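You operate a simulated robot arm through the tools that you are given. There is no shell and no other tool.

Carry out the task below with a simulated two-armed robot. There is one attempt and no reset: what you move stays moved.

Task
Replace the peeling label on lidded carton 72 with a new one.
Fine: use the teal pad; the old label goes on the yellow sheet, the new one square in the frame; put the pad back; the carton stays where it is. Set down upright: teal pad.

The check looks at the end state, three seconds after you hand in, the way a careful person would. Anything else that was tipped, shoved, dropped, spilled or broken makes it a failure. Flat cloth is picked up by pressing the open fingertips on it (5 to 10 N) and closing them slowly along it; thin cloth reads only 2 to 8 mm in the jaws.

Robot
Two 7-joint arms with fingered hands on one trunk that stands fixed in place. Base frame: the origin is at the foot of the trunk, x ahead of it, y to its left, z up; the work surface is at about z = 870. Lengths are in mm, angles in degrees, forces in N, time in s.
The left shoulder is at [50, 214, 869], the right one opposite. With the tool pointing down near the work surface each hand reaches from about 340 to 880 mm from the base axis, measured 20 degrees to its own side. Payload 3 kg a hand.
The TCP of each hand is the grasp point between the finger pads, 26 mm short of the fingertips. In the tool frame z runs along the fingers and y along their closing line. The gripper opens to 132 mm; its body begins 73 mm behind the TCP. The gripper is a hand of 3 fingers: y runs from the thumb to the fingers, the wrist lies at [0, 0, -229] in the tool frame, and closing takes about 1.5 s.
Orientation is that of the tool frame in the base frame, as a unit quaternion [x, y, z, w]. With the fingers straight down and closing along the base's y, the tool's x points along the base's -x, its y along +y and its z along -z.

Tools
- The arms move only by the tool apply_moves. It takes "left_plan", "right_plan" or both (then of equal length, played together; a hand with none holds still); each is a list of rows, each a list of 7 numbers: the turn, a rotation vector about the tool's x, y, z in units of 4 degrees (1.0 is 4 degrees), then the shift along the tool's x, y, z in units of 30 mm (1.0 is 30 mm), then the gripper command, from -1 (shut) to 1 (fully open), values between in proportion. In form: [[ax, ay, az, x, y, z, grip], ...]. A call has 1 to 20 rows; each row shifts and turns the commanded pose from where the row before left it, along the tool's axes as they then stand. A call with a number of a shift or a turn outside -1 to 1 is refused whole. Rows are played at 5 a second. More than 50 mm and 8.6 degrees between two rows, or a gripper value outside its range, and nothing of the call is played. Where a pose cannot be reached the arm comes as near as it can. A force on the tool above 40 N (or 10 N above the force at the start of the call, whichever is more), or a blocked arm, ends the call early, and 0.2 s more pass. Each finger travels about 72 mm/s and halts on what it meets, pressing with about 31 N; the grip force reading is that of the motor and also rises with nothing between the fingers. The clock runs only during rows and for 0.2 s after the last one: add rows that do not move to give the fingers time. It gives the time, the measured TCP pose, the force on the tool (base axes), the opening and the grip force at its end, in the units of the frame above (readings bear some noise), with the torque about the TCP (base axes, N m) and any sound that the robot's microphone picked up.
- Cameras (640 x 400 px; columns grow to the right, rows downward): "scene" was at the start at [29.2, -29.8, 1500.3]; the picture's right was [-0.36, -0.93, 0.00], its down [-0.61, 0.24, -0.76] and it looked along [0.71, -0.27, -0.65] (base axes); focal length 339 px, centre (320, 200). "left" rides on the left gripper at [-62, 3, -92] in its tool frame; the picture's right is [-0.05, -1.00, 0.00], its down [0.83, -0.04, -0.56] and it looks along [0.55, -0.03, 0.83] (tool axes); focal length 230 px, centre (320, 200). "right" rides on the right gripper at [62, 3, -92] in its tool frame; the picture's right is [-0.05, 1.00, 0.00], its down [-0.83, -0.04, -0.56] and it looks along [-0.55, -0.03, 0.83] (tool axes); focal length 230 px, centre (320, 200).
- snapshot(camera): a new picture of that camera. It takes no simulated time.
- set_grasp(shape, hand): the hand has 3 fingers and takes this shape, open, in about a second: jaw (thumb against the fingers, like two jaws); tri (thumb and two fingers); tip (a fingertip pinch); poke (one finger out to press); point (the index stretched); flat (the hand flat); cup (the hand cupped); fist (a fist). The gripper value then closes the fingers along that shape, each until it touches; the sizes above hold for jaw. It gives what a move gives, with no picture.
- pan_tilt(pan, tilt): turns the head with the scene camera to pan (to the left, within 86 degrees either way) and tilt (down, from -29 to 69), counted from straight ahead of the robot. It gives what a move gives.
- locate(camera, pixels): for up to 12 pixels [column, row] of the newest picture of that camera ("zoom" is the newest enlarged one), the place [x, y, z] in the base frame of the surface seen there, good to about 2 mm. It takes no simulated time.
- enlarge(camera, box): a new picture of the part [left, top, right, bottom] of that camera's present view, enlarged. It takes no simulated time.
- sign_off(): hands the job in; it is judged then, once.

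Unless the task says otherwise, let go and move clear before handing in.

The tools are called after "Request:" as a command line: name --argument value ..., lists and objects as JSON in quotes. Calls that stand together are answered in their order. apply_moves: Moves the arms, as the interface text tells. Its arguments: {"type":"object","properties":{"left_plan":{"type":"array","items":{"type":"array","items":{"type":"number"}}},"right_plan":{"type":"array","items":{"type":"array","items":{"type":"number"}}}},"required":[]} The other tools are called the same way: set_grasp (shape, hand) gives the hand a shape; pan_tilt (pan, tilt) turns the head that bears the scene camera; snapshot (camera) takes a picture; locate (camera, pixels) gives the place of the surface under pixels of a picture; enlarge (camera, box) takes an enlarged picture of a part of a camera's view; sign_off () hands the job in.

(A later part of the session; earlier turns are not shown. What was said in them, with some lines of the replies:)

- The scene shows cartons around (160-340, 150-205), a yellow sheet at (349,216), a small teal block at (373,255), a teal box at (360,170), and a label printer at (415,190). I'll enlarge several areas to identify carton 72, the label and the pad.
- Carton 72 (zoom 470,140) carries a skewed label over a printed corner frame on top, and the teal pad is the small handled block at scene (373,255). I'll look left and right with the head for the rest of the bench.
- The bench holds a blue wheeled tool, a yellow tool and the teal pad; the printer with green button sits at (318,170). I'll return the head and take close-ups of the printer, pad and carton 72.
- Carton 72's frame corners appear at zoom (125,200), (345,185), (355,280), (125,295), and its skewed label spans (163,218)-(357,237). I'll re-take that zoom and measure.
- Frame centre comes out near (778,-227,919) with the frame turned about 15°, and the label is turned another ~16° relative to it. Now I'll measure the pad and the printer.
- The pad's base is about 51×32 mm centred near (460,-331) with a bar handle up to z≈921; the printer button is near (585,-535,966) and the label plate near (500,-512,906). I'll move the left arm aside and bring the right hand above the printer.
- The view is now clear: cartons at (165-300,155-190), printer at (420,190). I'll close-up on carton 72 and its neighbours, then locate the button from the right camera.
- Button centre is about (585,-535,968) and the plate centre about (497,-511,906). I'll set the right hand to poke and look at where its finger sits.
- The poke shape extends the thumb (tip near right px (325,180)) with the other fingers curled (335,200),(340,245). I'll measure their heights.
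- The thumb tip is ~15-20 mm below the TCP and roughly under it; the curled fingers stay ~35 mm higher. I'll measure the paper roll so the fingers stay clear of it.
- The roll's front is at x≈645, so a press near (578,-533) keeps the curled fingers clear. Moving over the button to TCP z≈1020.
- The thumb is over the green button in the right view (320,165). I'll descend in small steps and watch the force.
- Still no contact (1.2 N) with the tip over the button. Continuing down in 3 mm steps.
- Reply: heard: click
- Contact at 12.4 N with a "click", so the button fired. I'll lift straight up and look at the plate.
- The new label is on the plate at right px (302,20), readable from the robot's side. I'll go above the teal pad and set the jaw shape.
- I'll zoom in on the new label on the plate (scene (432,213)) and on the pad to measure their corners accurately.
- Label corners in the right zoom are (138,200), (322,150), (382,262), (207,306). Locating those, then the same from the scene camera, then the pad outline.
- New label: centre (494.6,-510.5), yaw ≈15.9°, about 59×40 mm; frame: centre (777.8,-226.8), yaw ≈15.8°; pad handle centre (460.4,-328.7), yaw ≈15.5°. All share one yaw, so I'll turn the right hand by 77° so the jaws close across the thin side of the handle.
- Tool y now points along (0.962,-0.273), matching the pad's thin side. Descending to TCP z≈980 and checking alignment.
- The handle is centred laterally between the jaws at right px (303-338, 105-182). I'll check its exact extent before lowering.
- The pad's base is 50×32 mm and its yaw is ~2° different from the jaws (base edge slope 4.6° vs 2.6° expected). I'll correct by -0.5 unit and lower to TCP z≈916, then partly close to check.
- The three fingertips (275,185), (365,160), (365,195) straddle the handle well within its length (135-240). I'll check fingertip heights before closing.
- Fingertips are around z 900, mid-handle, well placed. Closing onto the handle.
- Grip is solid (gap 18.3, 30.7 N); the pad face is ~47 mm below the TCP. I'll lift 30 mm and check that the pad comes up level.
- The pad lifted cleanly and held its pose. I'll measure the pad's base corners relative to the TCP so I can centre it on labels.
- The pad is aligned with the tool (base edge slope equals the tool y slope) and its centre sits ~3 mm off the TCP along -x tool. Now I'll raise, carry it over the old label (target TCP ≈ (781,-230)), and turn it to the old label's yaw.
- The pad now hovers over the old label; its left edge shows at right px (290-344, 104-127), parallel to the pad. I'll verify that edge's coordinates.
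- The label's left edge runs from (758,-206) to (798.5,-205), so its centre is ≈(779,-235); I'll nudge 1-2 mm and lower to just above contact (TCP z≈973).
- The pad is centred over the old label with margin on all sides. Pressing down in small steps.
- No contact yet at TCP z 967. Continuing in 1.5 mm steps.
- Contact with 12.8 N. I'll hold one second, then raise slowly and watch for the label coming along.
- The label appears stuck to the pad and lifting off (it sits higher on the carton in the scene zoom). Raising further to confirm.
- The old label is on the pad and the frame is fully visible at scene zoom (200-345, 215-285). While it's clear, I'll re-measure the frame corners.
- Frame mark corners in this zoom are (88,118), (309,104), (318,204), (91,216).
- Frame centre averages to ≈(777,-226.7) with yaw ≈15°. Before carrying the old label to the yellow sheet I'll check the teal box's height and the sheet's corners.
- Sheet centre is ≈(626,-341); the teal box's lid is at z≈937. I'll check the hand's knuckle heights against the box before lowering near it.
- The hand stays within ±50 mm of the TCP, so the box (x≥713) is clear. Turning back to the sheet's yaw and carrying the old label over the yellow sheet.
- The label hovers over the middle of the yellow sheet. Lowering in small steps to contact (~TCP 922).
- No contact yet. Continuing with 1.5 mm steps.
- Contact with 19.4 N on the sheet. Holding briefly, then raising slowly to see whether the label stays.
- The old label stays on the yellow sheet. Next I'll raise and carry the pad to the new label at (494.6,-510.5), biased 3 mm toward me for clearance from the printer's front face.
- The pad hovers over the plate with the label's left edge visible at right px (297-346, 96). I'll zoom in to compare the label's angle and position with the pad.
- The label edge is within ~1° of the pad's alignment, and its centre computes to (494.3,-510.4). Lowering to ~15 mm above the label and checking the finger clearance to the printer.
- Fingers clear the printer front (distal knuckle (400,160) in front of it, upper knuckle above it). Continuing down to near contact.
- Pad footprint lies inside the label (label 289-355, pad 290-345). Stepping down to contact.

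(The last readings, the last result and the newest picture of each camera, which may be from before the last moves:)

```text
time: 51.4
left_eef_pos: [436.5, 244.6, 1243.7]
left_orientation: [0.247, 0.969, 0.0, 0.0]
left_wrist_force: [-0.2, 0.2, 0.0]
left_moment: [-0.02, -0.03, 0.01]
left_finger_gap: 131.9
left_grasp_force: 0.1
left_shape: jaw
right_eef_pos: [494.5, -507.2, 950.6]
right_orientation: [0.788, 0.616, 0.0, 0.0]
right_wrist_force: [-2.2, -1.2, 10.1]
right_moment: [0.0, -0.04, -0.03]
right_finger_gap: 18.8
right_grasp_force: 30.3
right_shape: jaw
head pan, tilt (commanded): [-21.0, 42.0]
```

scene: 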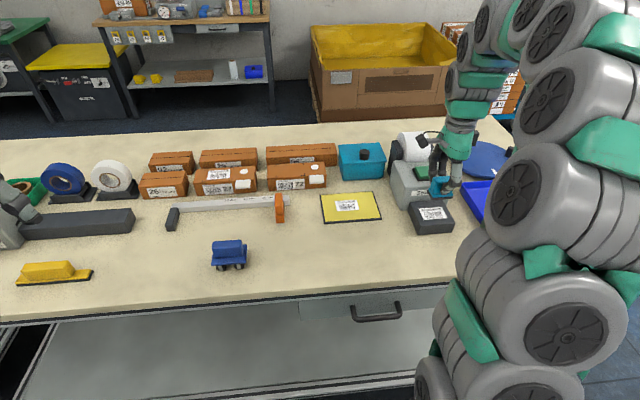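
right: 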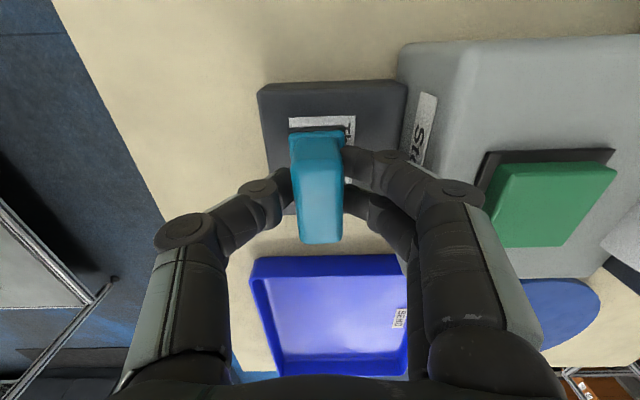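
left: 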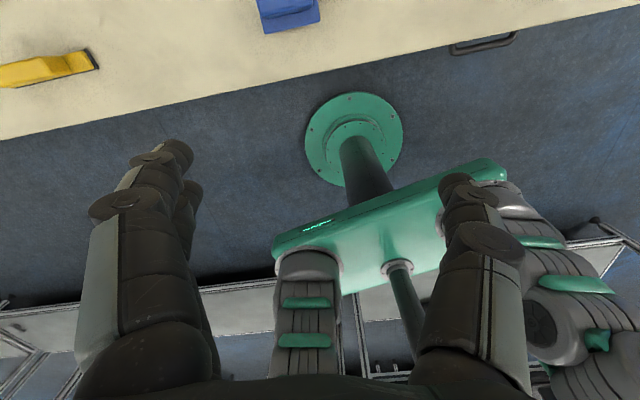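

Contact with 10.1 N. A touch more pressure, hold, and then a slow lift.

Request:
apply_moves --right_plan '[[0, 0, 0, 0, 0, 0.02, -1], [0, 0, 0, 0, 0, 0, -1], [0, 0, 0, 0, 0, 0, -1], [0, 0, 0, 0, 0, 0, -1], [0, 0, 0, 0, 0, -0.05, -1], [0, 0, 0, 0, 0, -0.05, -1], [0, 0, 0, 0, 0, -0.05, -1], [0, 0, 0, 0, 0, -0.05, -1], [0, 0, 0, 0, 0, -0.1, -1], [0, 0, 0, 0, 0, -0.2, -1], [0, 0, 0, 0, 0, -0.4, -1], [0, 0, 0, 0, 0, -0.4, -1], [0, 0, 0, 0, 0, 0, -1]]'

Request:
snapshot --camera "right"

Request:
enlarge --camera "scene" --box '[380, 130, 480, 240]'

```text
time: 54.2
left_eef_pos: [436.5, 245.2, 1244.2]
left_orientation: [0.248, 0.969, -0.001, 0.0]
left_wrist_force: [1.2, 0.8, 0.3]
left_moment: [-0.02, -0.02, 0.03]
left_finger_gap: 131.6
left_grasp_force: 0.1
left_shape: jaw
right_eef_pos: [492.8, -507.4, 990.3]
right_orientation: [0.787, 0.617, 0.0, 0.0]
right_wrist_force: [-0.2, -0.4, -0.4]
right_moment: [0.0, 0.02, 0.0]
right_finger_gap: 18.8
right_grasp_force: 31.0
right_shape: jaw
head pan, tilt (commanded): [-21.0, 42.0]
```

```text
taken
```

right: 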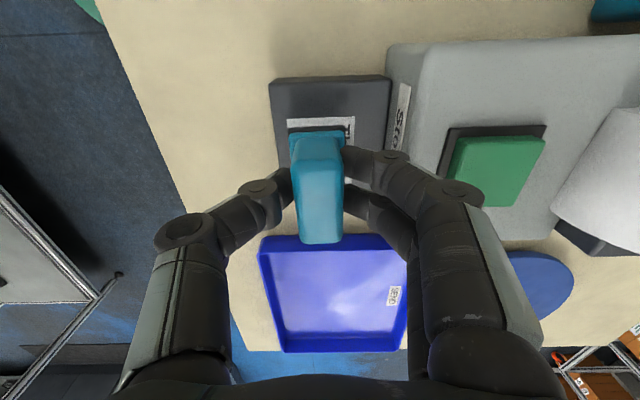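

```text
3.64 times, centred on (430, 185) of scene
```

zoom: 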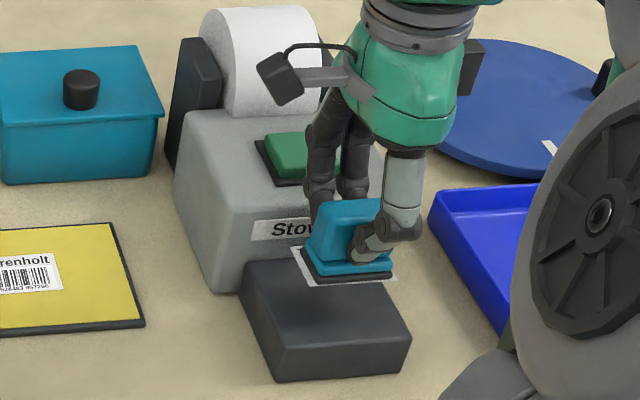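

The new label came up on the pad (scene zoom (295-398, 245-285)); plate is empty. I'll zoom in on its exposed edge to measure its offset in the tool frame.

Request:
enlarge --camera "right" --box '[260, 90, 380, 165]'

Request:
locate --camera "zoom" --pixels '[[148, 150], [505, 142], [160, 165], [495, 155], [330, 150], [500, 180]]'

```text
5.33 times, centred on (320, 128) of right
```

zoom: 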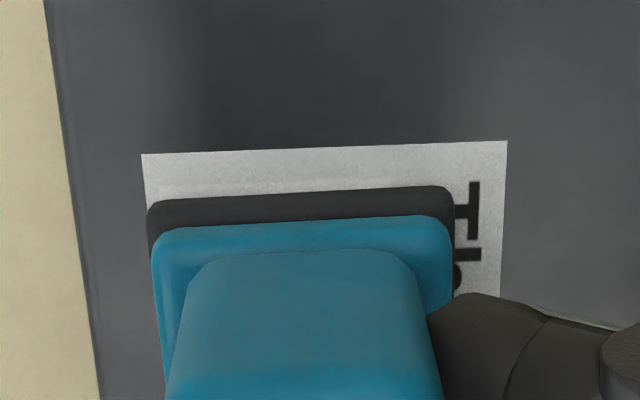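

```text
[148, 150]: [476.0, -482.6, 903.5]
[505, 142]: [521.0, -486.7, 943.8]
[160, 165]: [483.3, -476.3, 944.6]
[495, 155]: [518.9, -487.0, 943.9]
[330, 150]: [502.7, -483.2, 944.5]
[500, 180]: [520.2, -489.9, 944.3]
```

The label sits with its centre about (-1.4,0.9) mm in the tool frame and within 1° of the tool. I'll raise to z≈1030 and carry it over the frame, target TCP (776.9,-224.2).

Request:
apply_moves --right_plan '[[0, 0, 0, 0, 0, -0.65, -1], [0, 0, 0, 0, 0, -0.65, -1], [0, 0, 0, 0.8164, 0.4957, 0, -1], [0, 0, 0, 0.8164, 0.4957, 0, -1], [0, 0, 0, 0.8164, 0.4957, 0, -1], [0, 0, 0, 0.8164, 0.4957, 0, -1], [0, 0, 0, 0.8164, 0.4957, 0, -1], [0, 0, 0, 0.8164, 0.4957, 0, -1], [0, 0, 0, 0.8164, 0.4957, 0, -1], [0, 0, 0, 0.8164, 0.4957, 0, -1], [0, 0, 0, 0.8164, 0.4957, 0, -1], [0, 0, 0, 0.8164, 0.4957, 0, -1], [0, 0, 0, 0.8164, 0.4957, 0, -1], [0, 0, 0, 0.8164, 0.4957, 0, -1], [0, 0, 0, 0.8164, 0.4957, 0, -1], [0, 0, 0, 0.8164, 0.4957, 0, -1], [0, 0, 0, 0, 0, 0, -1], [0, 0, 0, 0, 0, 0, -1]]'

Request:
enlarge --camera "scene" --box '[255, 120, 345, 200]'

Request:
snapshot --camera "right"

```text
time: 58.0
left_eef_pos: [436.2, 245.5, 1243.0]
left_orientation: [0.247, 0.969, 0.001, 0.0]
left_wrist_force: [0.6, 0.2, 0.5]
left_moment: [0.03, 0.0, 0.02]
left_finger_gap: 131.9
left_grasp_force: 0.1
left_shape: jaw
right_eef_pos: [777.0, -225.9, 1029.8]
right_orientation: [0.787, 0.617, 0.0, 0.0]
right_wrist_force: [0.1, -0.5, -0.9]
right_moment: [-0.03, 0.01, 0.0]
right_finger_gap: 19.0
right_grasp_force: 31.2
right_shape: jaw
head pan, tilt (commanded): [-21.0, 42.0]
```

```text
5.00 times, centred on (300, 160) of scene
```

zoom: 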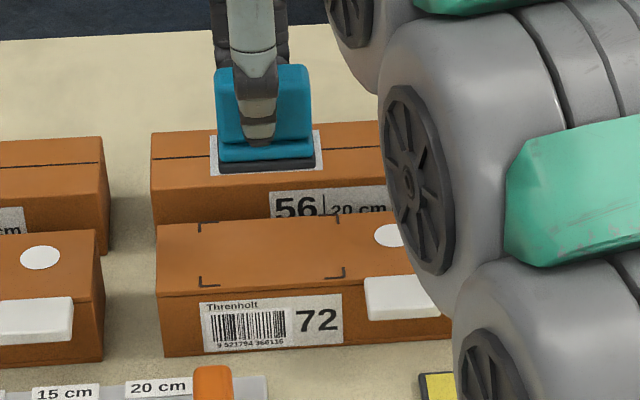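

```text
taken
```

right: 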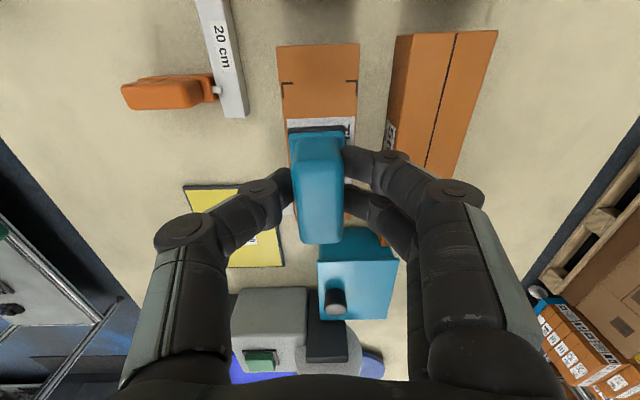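

The pad with the new label is above the frame. Lowering to ~14 mm above the carton, then I'll compare label edges with the frame marks in the right camera.

Request:
apply_moves --right_plan '[[0, 0, 0, 0, 0, 0.4, -1], [0, 0, 0, 0, 0, 0.4, -1], [0, 0, 0, 0, 0, 0.4, -1], [0, 0, 0, 0, 0, 0.4, -1], [0, 0, 0, 0, 0, 0, -1], [0, 0, 0, 0, 0, 0, -1]]'

Request:
enlarge --camera "right" --box '[250, 70, 390, 160]'

Request:
enlarge --camera "scene" --box '[265, 140, 345, 190]'

```text
time: 59.4
left_eef_pos: [437.0, 245.0, 1243.1]
left_orientation: [0.248, 0.969, 0.0, 0.001]
left_wrist_force: [-0.1, 0.4, 0.1]
left_moment: [-0.03, -0.01, 0.02]
left_finger_gap: 131.9
left_grasp_force: 0.1
left_shape: jaw
right_eef_pos: [777.6, -225.0, 980.4]
right_orientation: [0.787, 0.617, 0.0, 0.0]
right_wrist_force: [-0.1, 0.5, -0.5]
right_moment: [-0.01, 0.0, -0.01]
right_finger_gap: 19.0
right_grasp_force: 30.6
right_shape: jaw
head pan, tilt (commanded): [-21.0, 42.0]
```

```text
4.44 times, centred on (320, 115) of right
```

zoom: 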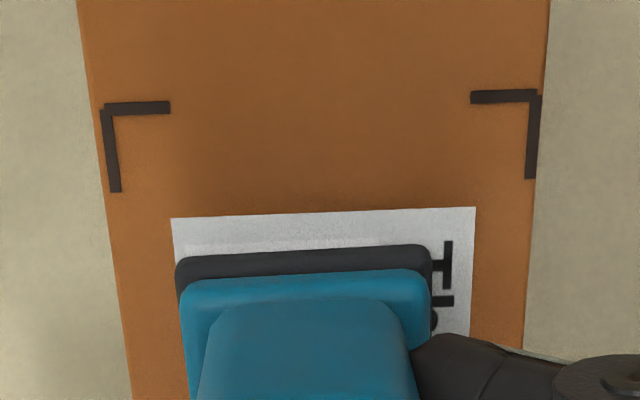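

```text
8.00 times, centred on (305, 165) of scene
```

zoom: 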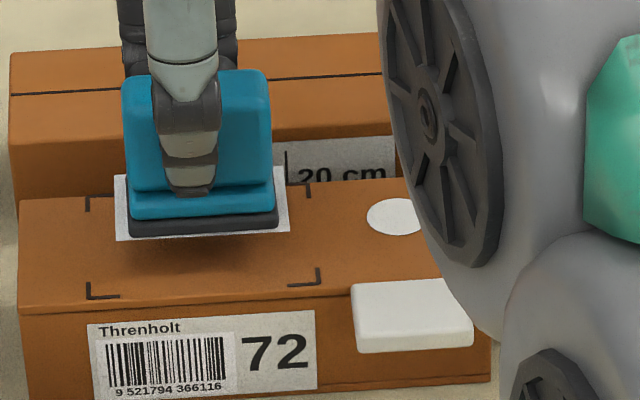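

In the right zoom, label edge (172,219)-(475,207) versus frame marks (101,105)-(541,91) shows a 0.5° difference and ~1.2 mm rightward offset; the scene view agrees. I'll correct both and lower to just above the carton.

Request:
apply_moves --right_plan '[[0, 0, 0.12, 0.042, -0.01, 0, -1], [0, 0, 0, 0, 0, 0.15, -1], [0, 0, 0, 0, 0, 0.15, -1], [0, 0, 0, 0, 0, 0, -1], [0, 0, 0, 0, 0, 0, -1]]'

Request:
enlarge --camera "right" --box '[250, 70, 390, 160]'

Request:
enlarge --camera "scene" --box '[265, 140, 345, 190]'

```text
time: 60.6
left_eef_pos: [436.4, 244.8, 1243.4]
left_orientation: [0.247, 0.969, 0.0, 0.0]
left_wrist_force: [0.0, -0.8, 0.1]
left_moment: [0.03, 0.0, 0.02]
left_finger_gap: 132.0
left_grasp_force: 0.1
left_shape: jaw
right_eef_pos: [777.5, -224.0, 972.6]
right_orientation: [0.79, 0.613, 0.0, 0.0]
right_wrist_force: [-1.3, -0.7, -0.7]
right_moment: [0.02, 0.01, 0.02]
right_finger_gap: 18.6
right_grasp_force: 31.4
right_shape: jaw
head pan, tilt (commanded): [-21.0, 42.0]
```

```text
4.44 times, centred on (320, 115) of right
```

zoom: 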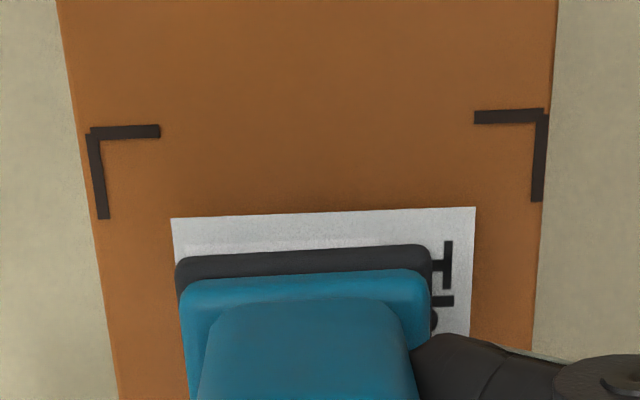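

```text
8.00 times, centred on (305, 165) of scene
```

zoom: 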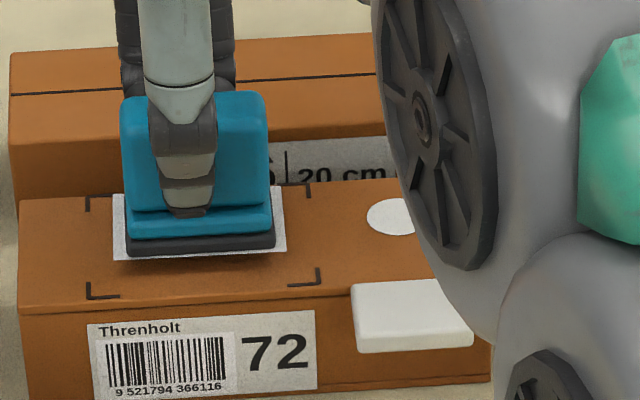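

Label and frame lines are now parallel (-2.3° vs -2.4°) and centred within 0.5 mm. Pressing the label down in small steps.

Request:
apply_moves --right_plan '[[0, 0, 0, 0, 0, 0.07, -1], [0, 0, 0, 0, 0, 0.06, -1], [0, 0, 0, 0, 0, 0.05, -1], [0, 0, 0, 0, 0, 0, -1]]'

```text
time: 61.6
left_eef_pos: [436.8, 244.8, 1243.2]
left_orientation: [0.248, 0.969, 0.0, 0.0]
left_wrist_force: [0.2, 0.1, -0.3]
left_moment: [0.05, 0.0, 0.0]
left_finger_gap: 132.1
left_grasp_force: 0.1
left_shape: jaw
right_eef_pos: [778.5, -223.1, 966.5]
right_orientation: [0.79, 0.613, 0.0, -0.001]
right_wrist_force: [0.7, -0.6, 0.7]
right_moment: [-0.01, 0.03, 0.0]
right_finger_gap: 18.9
right_grasp_force: 31.0
right_shape: jaw
head pan, tilt (commanded): [-21.0, 42.0]
```

Request:
apply_moves --right_plan '[[0, 0, 0, 0, 0, 0.05, -1], [0, 0, 0, 0, 0, 0.05, -1], [0, 0, 0, 0, 0, 0, -1]]'

```text
time: 62.4
left_eef_pos: [437.3, 245.1, 1243.8]
left_orientation: [0.248, 0.969, 0.001, -0.001]
left_wrist_force: [0.0, 0.7, 0.2]
left_moment: [0.0, 0.0, 0.02]
left_finger_gap: 131.8
left_grasp_force: 0.0
left_shape: jaw
right_eef_pos: [777.6, -223.1, 964.1]
right_orientation: [0.79, 0.613, 0.001, 0.0]
right_wrist_force: [-3.6, 1.6, 11.3]
right_moment: [0.01, -0.02, 0.02]
right_finger_gap: 18.9
right_grasp_force: 31.0
right_shape: jaw
head pan, tilt (commanded): [-21.0, 42.0]
```

Contact with 11.3 N. I'll press slightly firmer (as on the sheet, ~19 N), hold a second, and then lift slowly.

Request:
apply_moves --right_plan '[[0, 0, 0, 0, 0, 0.03, -1], [0, 0, 0, 0, 0, 0, -1], [0, 0, 0, 0, 0, 0, -1], [0, 0, 0, 0, 0, 0, -1], [0, 0, 0, 0, 0, 0, -1], [0, 0, 0, 0, 0, 0, -1]]'

```text
time: 63.8
left_eef_pos: [435.2, 244.0, 1244.7]
left_orientation: [0.248, 0.969, 0.0, -0.001]
left_wrist_force: [0.3, -0.4, -0.1]
left_moment: [0.01, -0.03, 0.01]
left_finger_gap: 131.7
left_grasp_force: 0.1
left_shape: jaw
right_eef_pos: [778.0, -222.9, 963.1]
right_orientation: [0.79, 0.613, 0.0, 0.001]
right_wrist_force: [0.4, 1.6, 25.6]
right_moment: [0.04, -0.08, -0.01]
right_finger_gap: 19.1
right_grasp_force: 30.8
right_shape: jaw
head pan, tilt (commanded): [-21.0, 42.0]
```

25.6 N held for a second, no alarms. Lifting slowly straight up.

Request:
apply_moves --right_plan '[[0, 0, 0, 0, 0, -0.05, -1], [0, 0, 0, 0, 0, -0.05, -1], [0, 0, 0, 0, 0, -0.05, -1], [0, 0, 0, 0, 0, -0.05, -1], [0, 0, 0, 0, 0, -0.05, -1], [0, 0, 0, 0, 0, -0.1, -1], [0, 0, 0, 0, 0, -0.2, -1], [0, 0, 0, 0, 0, -0.3, -1], [0, 0, 0, 0, 0, -0.4, -1], [0, 0, 0, 0, 0, -0.4, -1], [0, 0, 0, 0, 0, 0, -1]]'

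Request:
enlarge --camera "scene" --box '[265, 140, 345, 190]'

Request:
enlarge --camera "right" --box '[230, 50, 410, 170]'

```text
time: 66.2
left_eef_pos: [437.5, 245.4, 1242.8]
left_orientation: [0.248, 0.969, 0.001, 0.0]
left_wrist_force: [-0.3, -0.8, -0.4]
left_moment: [-0.02, -0.02, -0.02]
left_finger_gap: 131.7
left_grasp_force: 0.1
left_shape: jaw
right_eef_pos: [777.6, -222.6, 1011.9]
right_orientation: [0.791, 0.612, 0.0, 0.001]
right_wrist_force: [0.1, 0.3, -0.7]
right_moment: [0.0, 0.0, -0.01]
right_finger_gap: 18.7
right_grasp_force: 31.1
right_shape: jaw
head pan, tilt (commanded): [-21.0, 42.0]
```

```text
8.00 times, centred on (305, 165) of scene
```

zoom: 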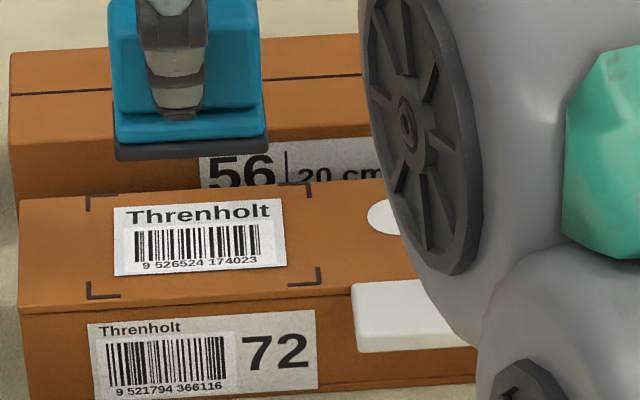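

```text
3.33 times, centred on (320, 110) of right
```

zoom: 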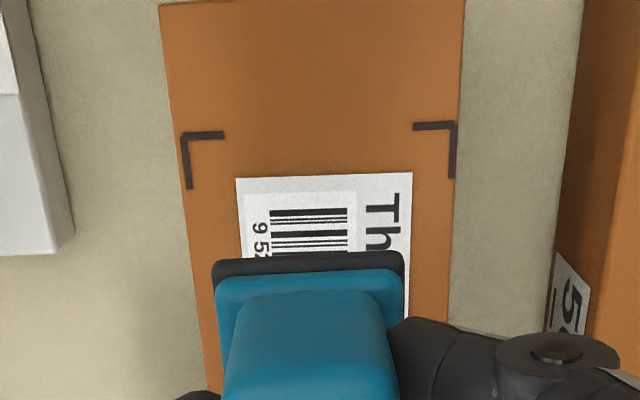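

The new label is in the frame, parallel to the marks (scene zoom label (114,208)-(288,265) inside frame (86,197)-(320,285)), and the pad came away clean. Now I'll return the pad to its original spot, TCP ≈ (459.8,-327.7).

Request:
apply_moves --right_plan '[[0, 0, -0.12, 0, 0, -0.1, -1], [0, 0, 0, -0.4956, -0.7873, 0, -1], [0, 0, 0, -0.4956, -0.7873, 0, -1], [0, 0, 0, -0.4956, -0.7873, 0, -1], [0, 0, 0, -0.4956, -0.7873, 0, -1], [0, 0, 0, -0.4956, -0.7873, 0, -1], [0, 0, 0, -0.4956, -0.7873, 0, -1], [0, 0, 0, -0.4956, -0.7873, 0, -1], [0, 0, 0, -0.4956, -0.7873, 0, -1], [0, 0, 0, -0.4956, -0.7873, 0, -1], [0, 0, 0, -0.4956, -0.7873, 0, -1], [0, 0, 0, -0.4956, -0.7873, 0, -1], [0, 0, 0, -0.4956, -0.7873, 0, -1], [0, 0, 0, 0, 0, 0, -1], [0, 0, 0, 0, 0, 0, -1]]'

Request:
snapshot --camera "scene"

Request:
enlarge --camera "scene" --box '[265, 140, 345, 190]'

Request:
locate --camera "zoom" --pixels '[[115, 209], [281, 198], [287, 264], [116, 275], [200, 237], [88, 199], [309, 185], [318, 284], [91, 296]]'

```text
time: 69.4
left_eef_pos: [435.9, 245.5, 1242.9]
left_orientation: [0.248, 0.969, 0.0, 0.0]
left_wrist_force: [0.4, -0.8, -0.3]
left_moment: [-0.01, 0.01, 0.03]
left_finger_gap: 131.8
left_grasp_force: 0.1
left_shape: jaw
right_eef_pos: [460.8, -330.2, 1015.8]
right_orientation: [0.788, 0.616, 0.0, 0.0]
right_wrist_force: [0.5, 0.4, -0.2]
right_moment: [0.01, 0.01, 0.02]
right_finger_gap: 18.7
right_grasp_force: 31.1
right_shape: jaw
head pan, tilt (commanded): [-21.0, 42.0]
```

```text
taken
```

scene: 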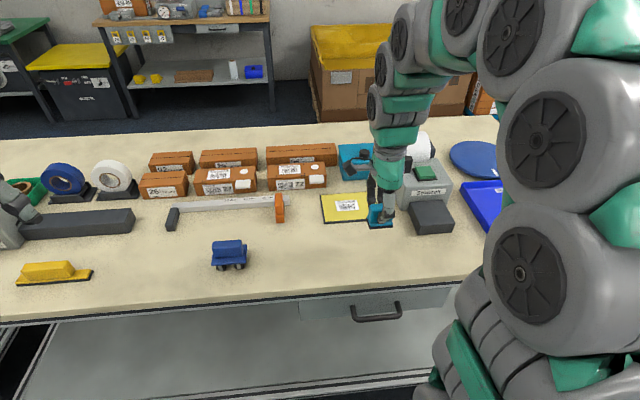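

```text
8.00 times, centred on (305, 165) of scene
```

zoom: 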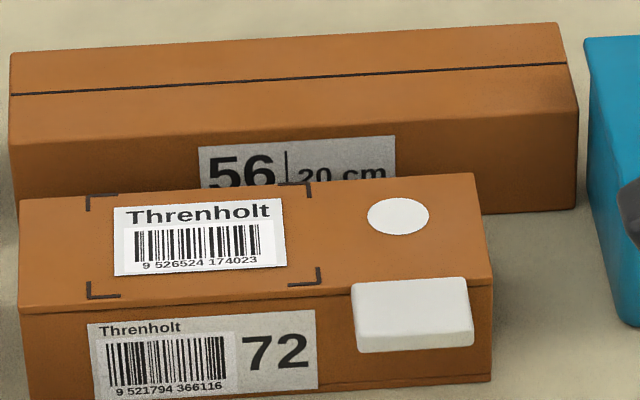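

```text
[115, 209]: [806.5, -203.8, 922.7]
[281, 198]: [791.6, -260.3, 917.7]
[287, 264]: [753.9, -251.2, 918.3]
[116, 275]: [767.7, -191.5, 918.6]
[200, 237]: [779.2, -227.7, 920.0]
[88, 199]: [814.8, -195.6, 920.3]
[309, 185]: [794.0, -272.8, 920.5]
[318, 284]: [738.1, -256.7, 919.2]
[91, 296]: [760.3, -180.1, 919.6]
```

Located corners give label centre (779.9,-226.7) vs frame centre (776.8,-226.3) and equal yaw (14.8° vs 15.1°), well inside the frame; the carton hasn't moved. Now lowering the pad toward its original spot.

Request:
apply_moves --right_plan '[[0, 0, 0, 0, 0, 0.6, -1], [0, 0, 0, 0, 0, 0.6, -1], [0, 0, 0, 0, 0, 0.6, -1], [0, 0, 0, 0, 0, 0.6, -1], [0, 0, 0, 0, 0, 0.4, -1], [0, 0, 0, 0, 0, 0, -1], [0, 0, 0, 0, 0, 0, -1]]'

Request:
snapshot --camera "right"

Request:
enlarge --camera "scene" --box '[320, 180, 440, 270]'

```text
time: 71.0
left_eef_pos: [438.0, 243.9, 1243.9]
left_orientation: [0.248, 0.969, 0.0, -0.001]
left_wrist_force: [0.0, 0.0, 0.7]
left_moment: [-0.03, 0.0, 0.02]
left_finger_gap: 131.7
left_grasp_force: 0.1
left_shape: jaw
right_eef_pos: [458.9, -328.5, 932.0]
right_orientation: [0.787, 0.617, 0.0, 0.0]
right_wrist_force: [0.6, -0.5, -1.5]
right_moment: [0.02, -0.02, -0.03]
right_finger_gap: 18.7
right_grasp_force: 31.7
right_shape: jaw
head pan, tilt (commanded): [-21.0, 42.0]
```

```text
taken
```

right: 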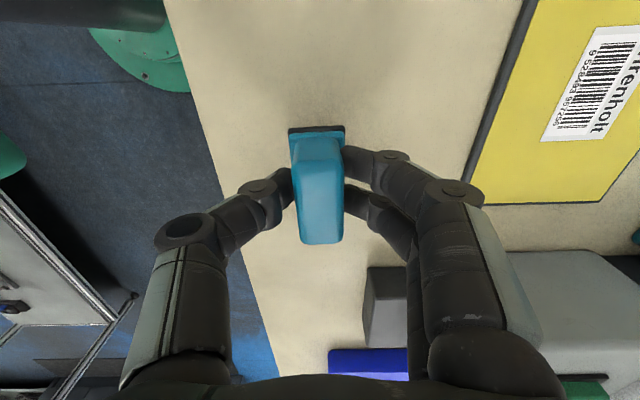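

```text
4.44 times, centred on (380, 225) of scene
```

zoom: 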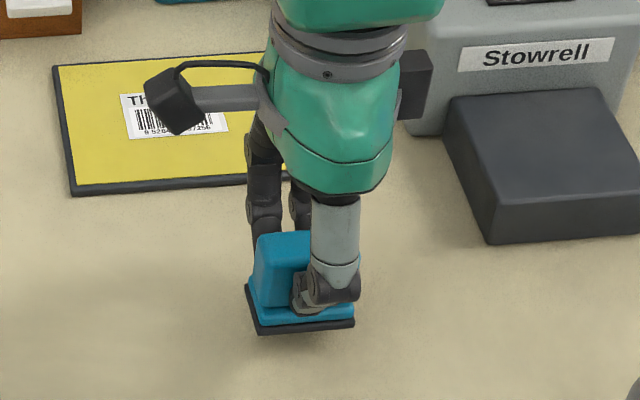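

Pad is ~16 mm above the table over its original place (about 2 mm off). I'll nudge it and lower gently to contact.

Request:
apply_moves --right_plan '[[0, 0, 0, 0.07, 0.033, 0.2, -1], [0, 0, 0, 0, 0, 0.15, -1], [0, 0, 0, 0, 0, 0.05, -1], [0, 0, 0, 0, 0, 0.05, -1], [0, 0, 0, 0, 0, 0.05, -1], [0, 0, 0, 0, 0, 0, -1]]'

```text
time: 72.4
left_eef_pos: [435.6, 246.4, 1243.9]
left_orientation: [0.248, 0.969, 0.0, 0.0]
left_wrist_force: [-1.1, -0.5, -0.5]
left_moment: [0.02, 0.01, 0.01]
left_finger_gap: 132.0
left_grasp_force: 0.1
left_shape: jaw
right_eef_pos: [461.8, -327.5, 915.4]
right_orientation: [0.787, 0.616, 0.001, 0.0]
right_wrist_force: [0.4, -0.1, 0.6]
right_moment: [-0.03, -0.02, -0.03]
right_finger_gap: 18.8
right_grasp_force: 30.6
right_shape: jaw
head pan, tilt (commanded): [-21.0, 42.0]
```

No contact yet at TCP z 915.4. Stepping down 1 mm at a time.

Request:
apply_moves --right_plan '[[0, 0, 0, 0, 0, 0.035, -1], [0, 0, 0, 0, 0, 0, -1], [0, 0, 0, 0, 0, 0, -1]]'

```text
time: 73.2
left_eef_pos: [435.9, 244.4, 1243.0]
left_orientation: [0.248, 0.969, 0.0, 0.001]
left_wrist_force: [0.3, 1.0, -1.4]
left_moment: [-0.02, 0.01, -0.02]
left_finger_gap: 131.9
left_grasp_force: 0.0
left_shape: jaw
right_eef_pos: [461.8, -327.5, 915.2]
right_orientation: [0.788, 0.616, 0.0, 0.001]
right_wrist_force: [-2.7, 1.3, 16.3]
right_moment: [-0.01, 0.0, -0.02]
right_finger_gap: 19.2
right_grasp_force: 31.3
right_shape: jaw
head pan, tilt (commanded): [-21.0, 42.0]
```

Pad is on the table (16 N). I'll ease off slightly and open the fingers gradually.

Request:
apply_moves --right_plan '[[0, 0, 0, 0, 0, -0.025, -1], [0, 0, 0, 0, 0, 0, -0.7], [0, 0, 0, 0, 0, 0, -0.6], [0, 0, 0, 0, 0, 0, -0.5], [0, 0, 0, 0, 0, 0, -0.4], [0, 0, 0, 0, 0, 0, -0.2], [0, 0, 0, 0, 0, 0, 0], [0, 0, 0, 0, 0, 0, 0], [0, 0, 0, 0, 0, 0, 0]]'

Request:
snapshot --camera "right"

Request:
enlarge --camera "scene" --box '[320, 180, 440, 270]'

```text
time: 75.2
left_eef_pos: [436.8, 245.0, 1243.1]
left_orientation: [0.248, 0.969, 0.001, 0.0]
left_wrist_force: [-0.7, -0.2, -0.7]
left_moment: [-0.01, 0.01, -0.01]
left_finger_gap: 132.0
left_grasp_force: 0.1
left_shape: jaw
right_eef_pos: [462.2, -327.3, 916.3]
right_orientation: [0.788, 0.616, 0.0, 0.0]
right_wrist_force: [-0.8, -0.6, -0.6]
right_moment: [0.03, 0.0, 0.01]
right_finger_gap: 65.4
right_grasp_force: 0.1
right_shape: jaw
head pan, tilt (commanded): [-21.0, 42.0]
```

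```text
taken
```

right: 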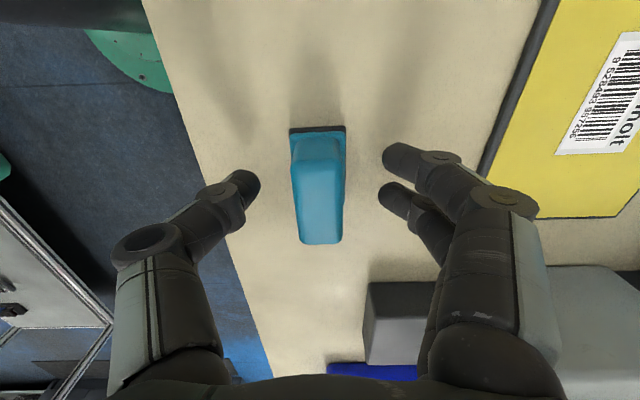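

```text
4.44 times, centred on (380, 225) of scene
```

zoom: 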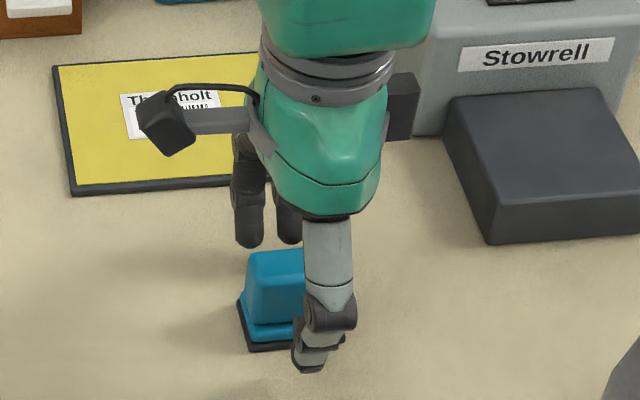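

The pad stands upright and the fingers are open (65 mm, force ~0). Lifting the hand straight up and clear.

Request:
apply_moves --right_plan '[[0, 0, 0, 0, 0, -0.3, 0.3], [0, 0, 0, 0, 0, -0.7, 0.5], [0, 0, 0, 0, 0, -0.9, 0.5], [0, 0, 0, 0, 0, -0.9, 0.5], [0, 0, 0, 0, 0, -0.9, 0.5], [0, 0, 0, 0, 0, -0.9, 0.5], [0, 0, 0, 0, 0, -0.9, 0.5], [0, 0, 0, 0, 0, -0.9, 0.5], [0, 0, 0, -0.8, -0.3, -0.3, 0.5], [0, 0, 0, -0.8, -0.3, -0.3, 0.5], [0, 0, 0, -0.8, -0.3, -0.3, 0.5], [0, 0, 0, -0.8, -0.3, -0.3, 0.5], [0, 0, 0, 0, 0, 0, 0.5]]'

Request:
snapshot --camera "scene"

Request:
enlarge --camera "scene" --box '[260, 140, 460, 270]'

Request:
snapshot --camera "right"

```text
time: 78.0
left_eef_pos: [438.2, 245.4, 1243.1]
left_orientation: [0.248, 0.969, -0.001, -0.001]
left_wrist_force: [-0.1, -0.7, 0.0]
left_moment: [0.02, 0.02, 0.01]
left_finger_gap: 131.9
left_grasp_force: 0.0
left_shape: jaw
right_eef_pos: [402.9, -411.0, 1144.6]
right_orientation: [0.787, 0.617, 0.0, 0.001]
right_wrist_force: [-0.6, -0.2, 0.2]
right_moment: [-0.03, 0.03, 0.03]
right_finger_gap: 98.8
right_grasp_force: 0.0
right_shape: jaw
head pan, tilt (commanded): [-21.0, 42.0]
```

```text
taken
```

scene: 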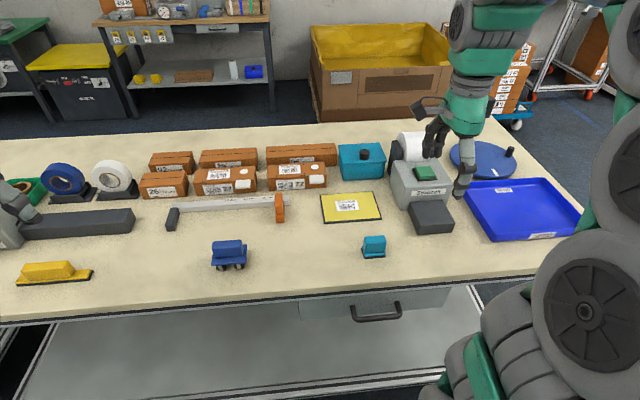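

```text
3.08 times, centred on (360, 205) of scene
```

zoom: 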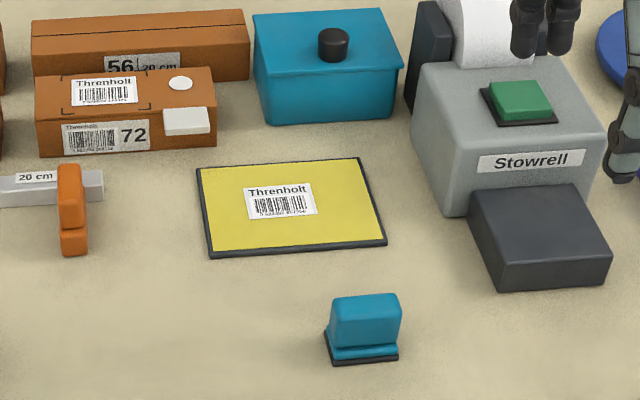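

```text
taken
```

right: 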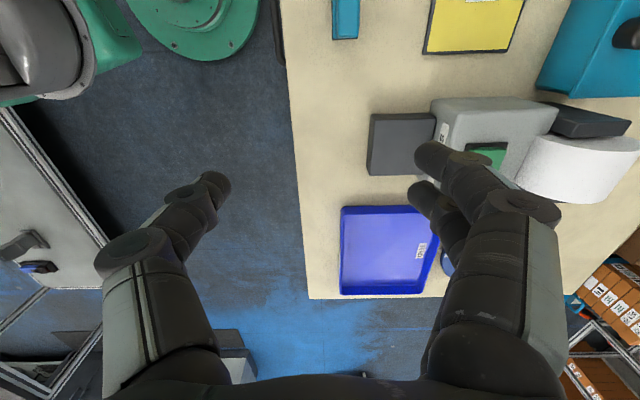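

Everything looks in order: new label in the frame, old label on the yellow sheet, plate empty, pad upright. I'll do one last check of the pad's position against the first close-up, and of the carton.

Request:
enlarge --camera "scene" --box '[340, 215, 420, 265]'

Request:
enlarge --camera "scene" --box '[260, 140, 340, 190]'

```text
8.00 times, centred on (380, 240) of scene
```

zoom: 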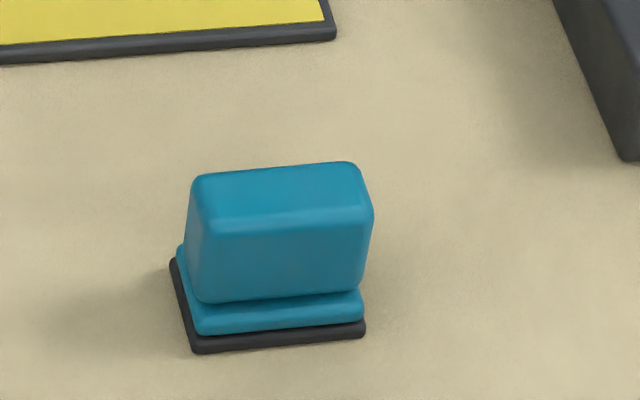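

```text
8.00 times, centred on (300, 165) of scene
```

zoom: 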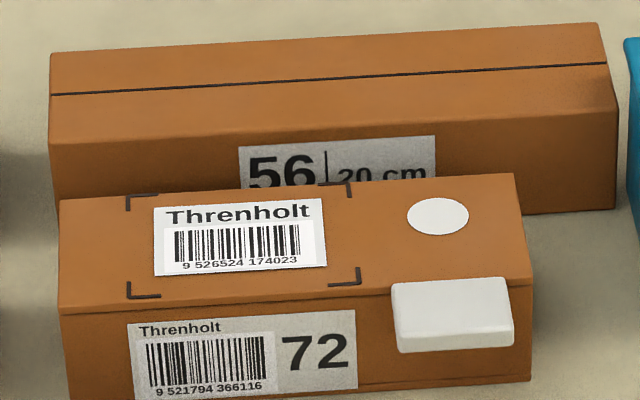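

The pad is within a pixel or two of its first close-up ((172,262)/(366,335) then and now). Carton 72 hasn't moved, and its label sits square inside the frame. Both hands are empty and clear, so I'm handing in.

Request:
sign_off

```text
The job is handed in.
```

I replaced the peeling label on carton 72. The job is handed in, but I haven't seen the result of the check.

- **New label:** it is inside the frame and parallel to the marks to within about half a degree. It sits about 3 mm off centre, toward the back of the carton.
- **Old label:** it is flat on the yellow sheet, near the middle.
- **Teal pad:** it is upright and back in its original place, within a millimetre or so.
- **Carton 72:** the frame marks measured the same before and after, so it did not move.

I pressed the printer button once, and its plate is empty again. The final pictures show nothing else disturbed. Both hands are empty and clear of the bench.
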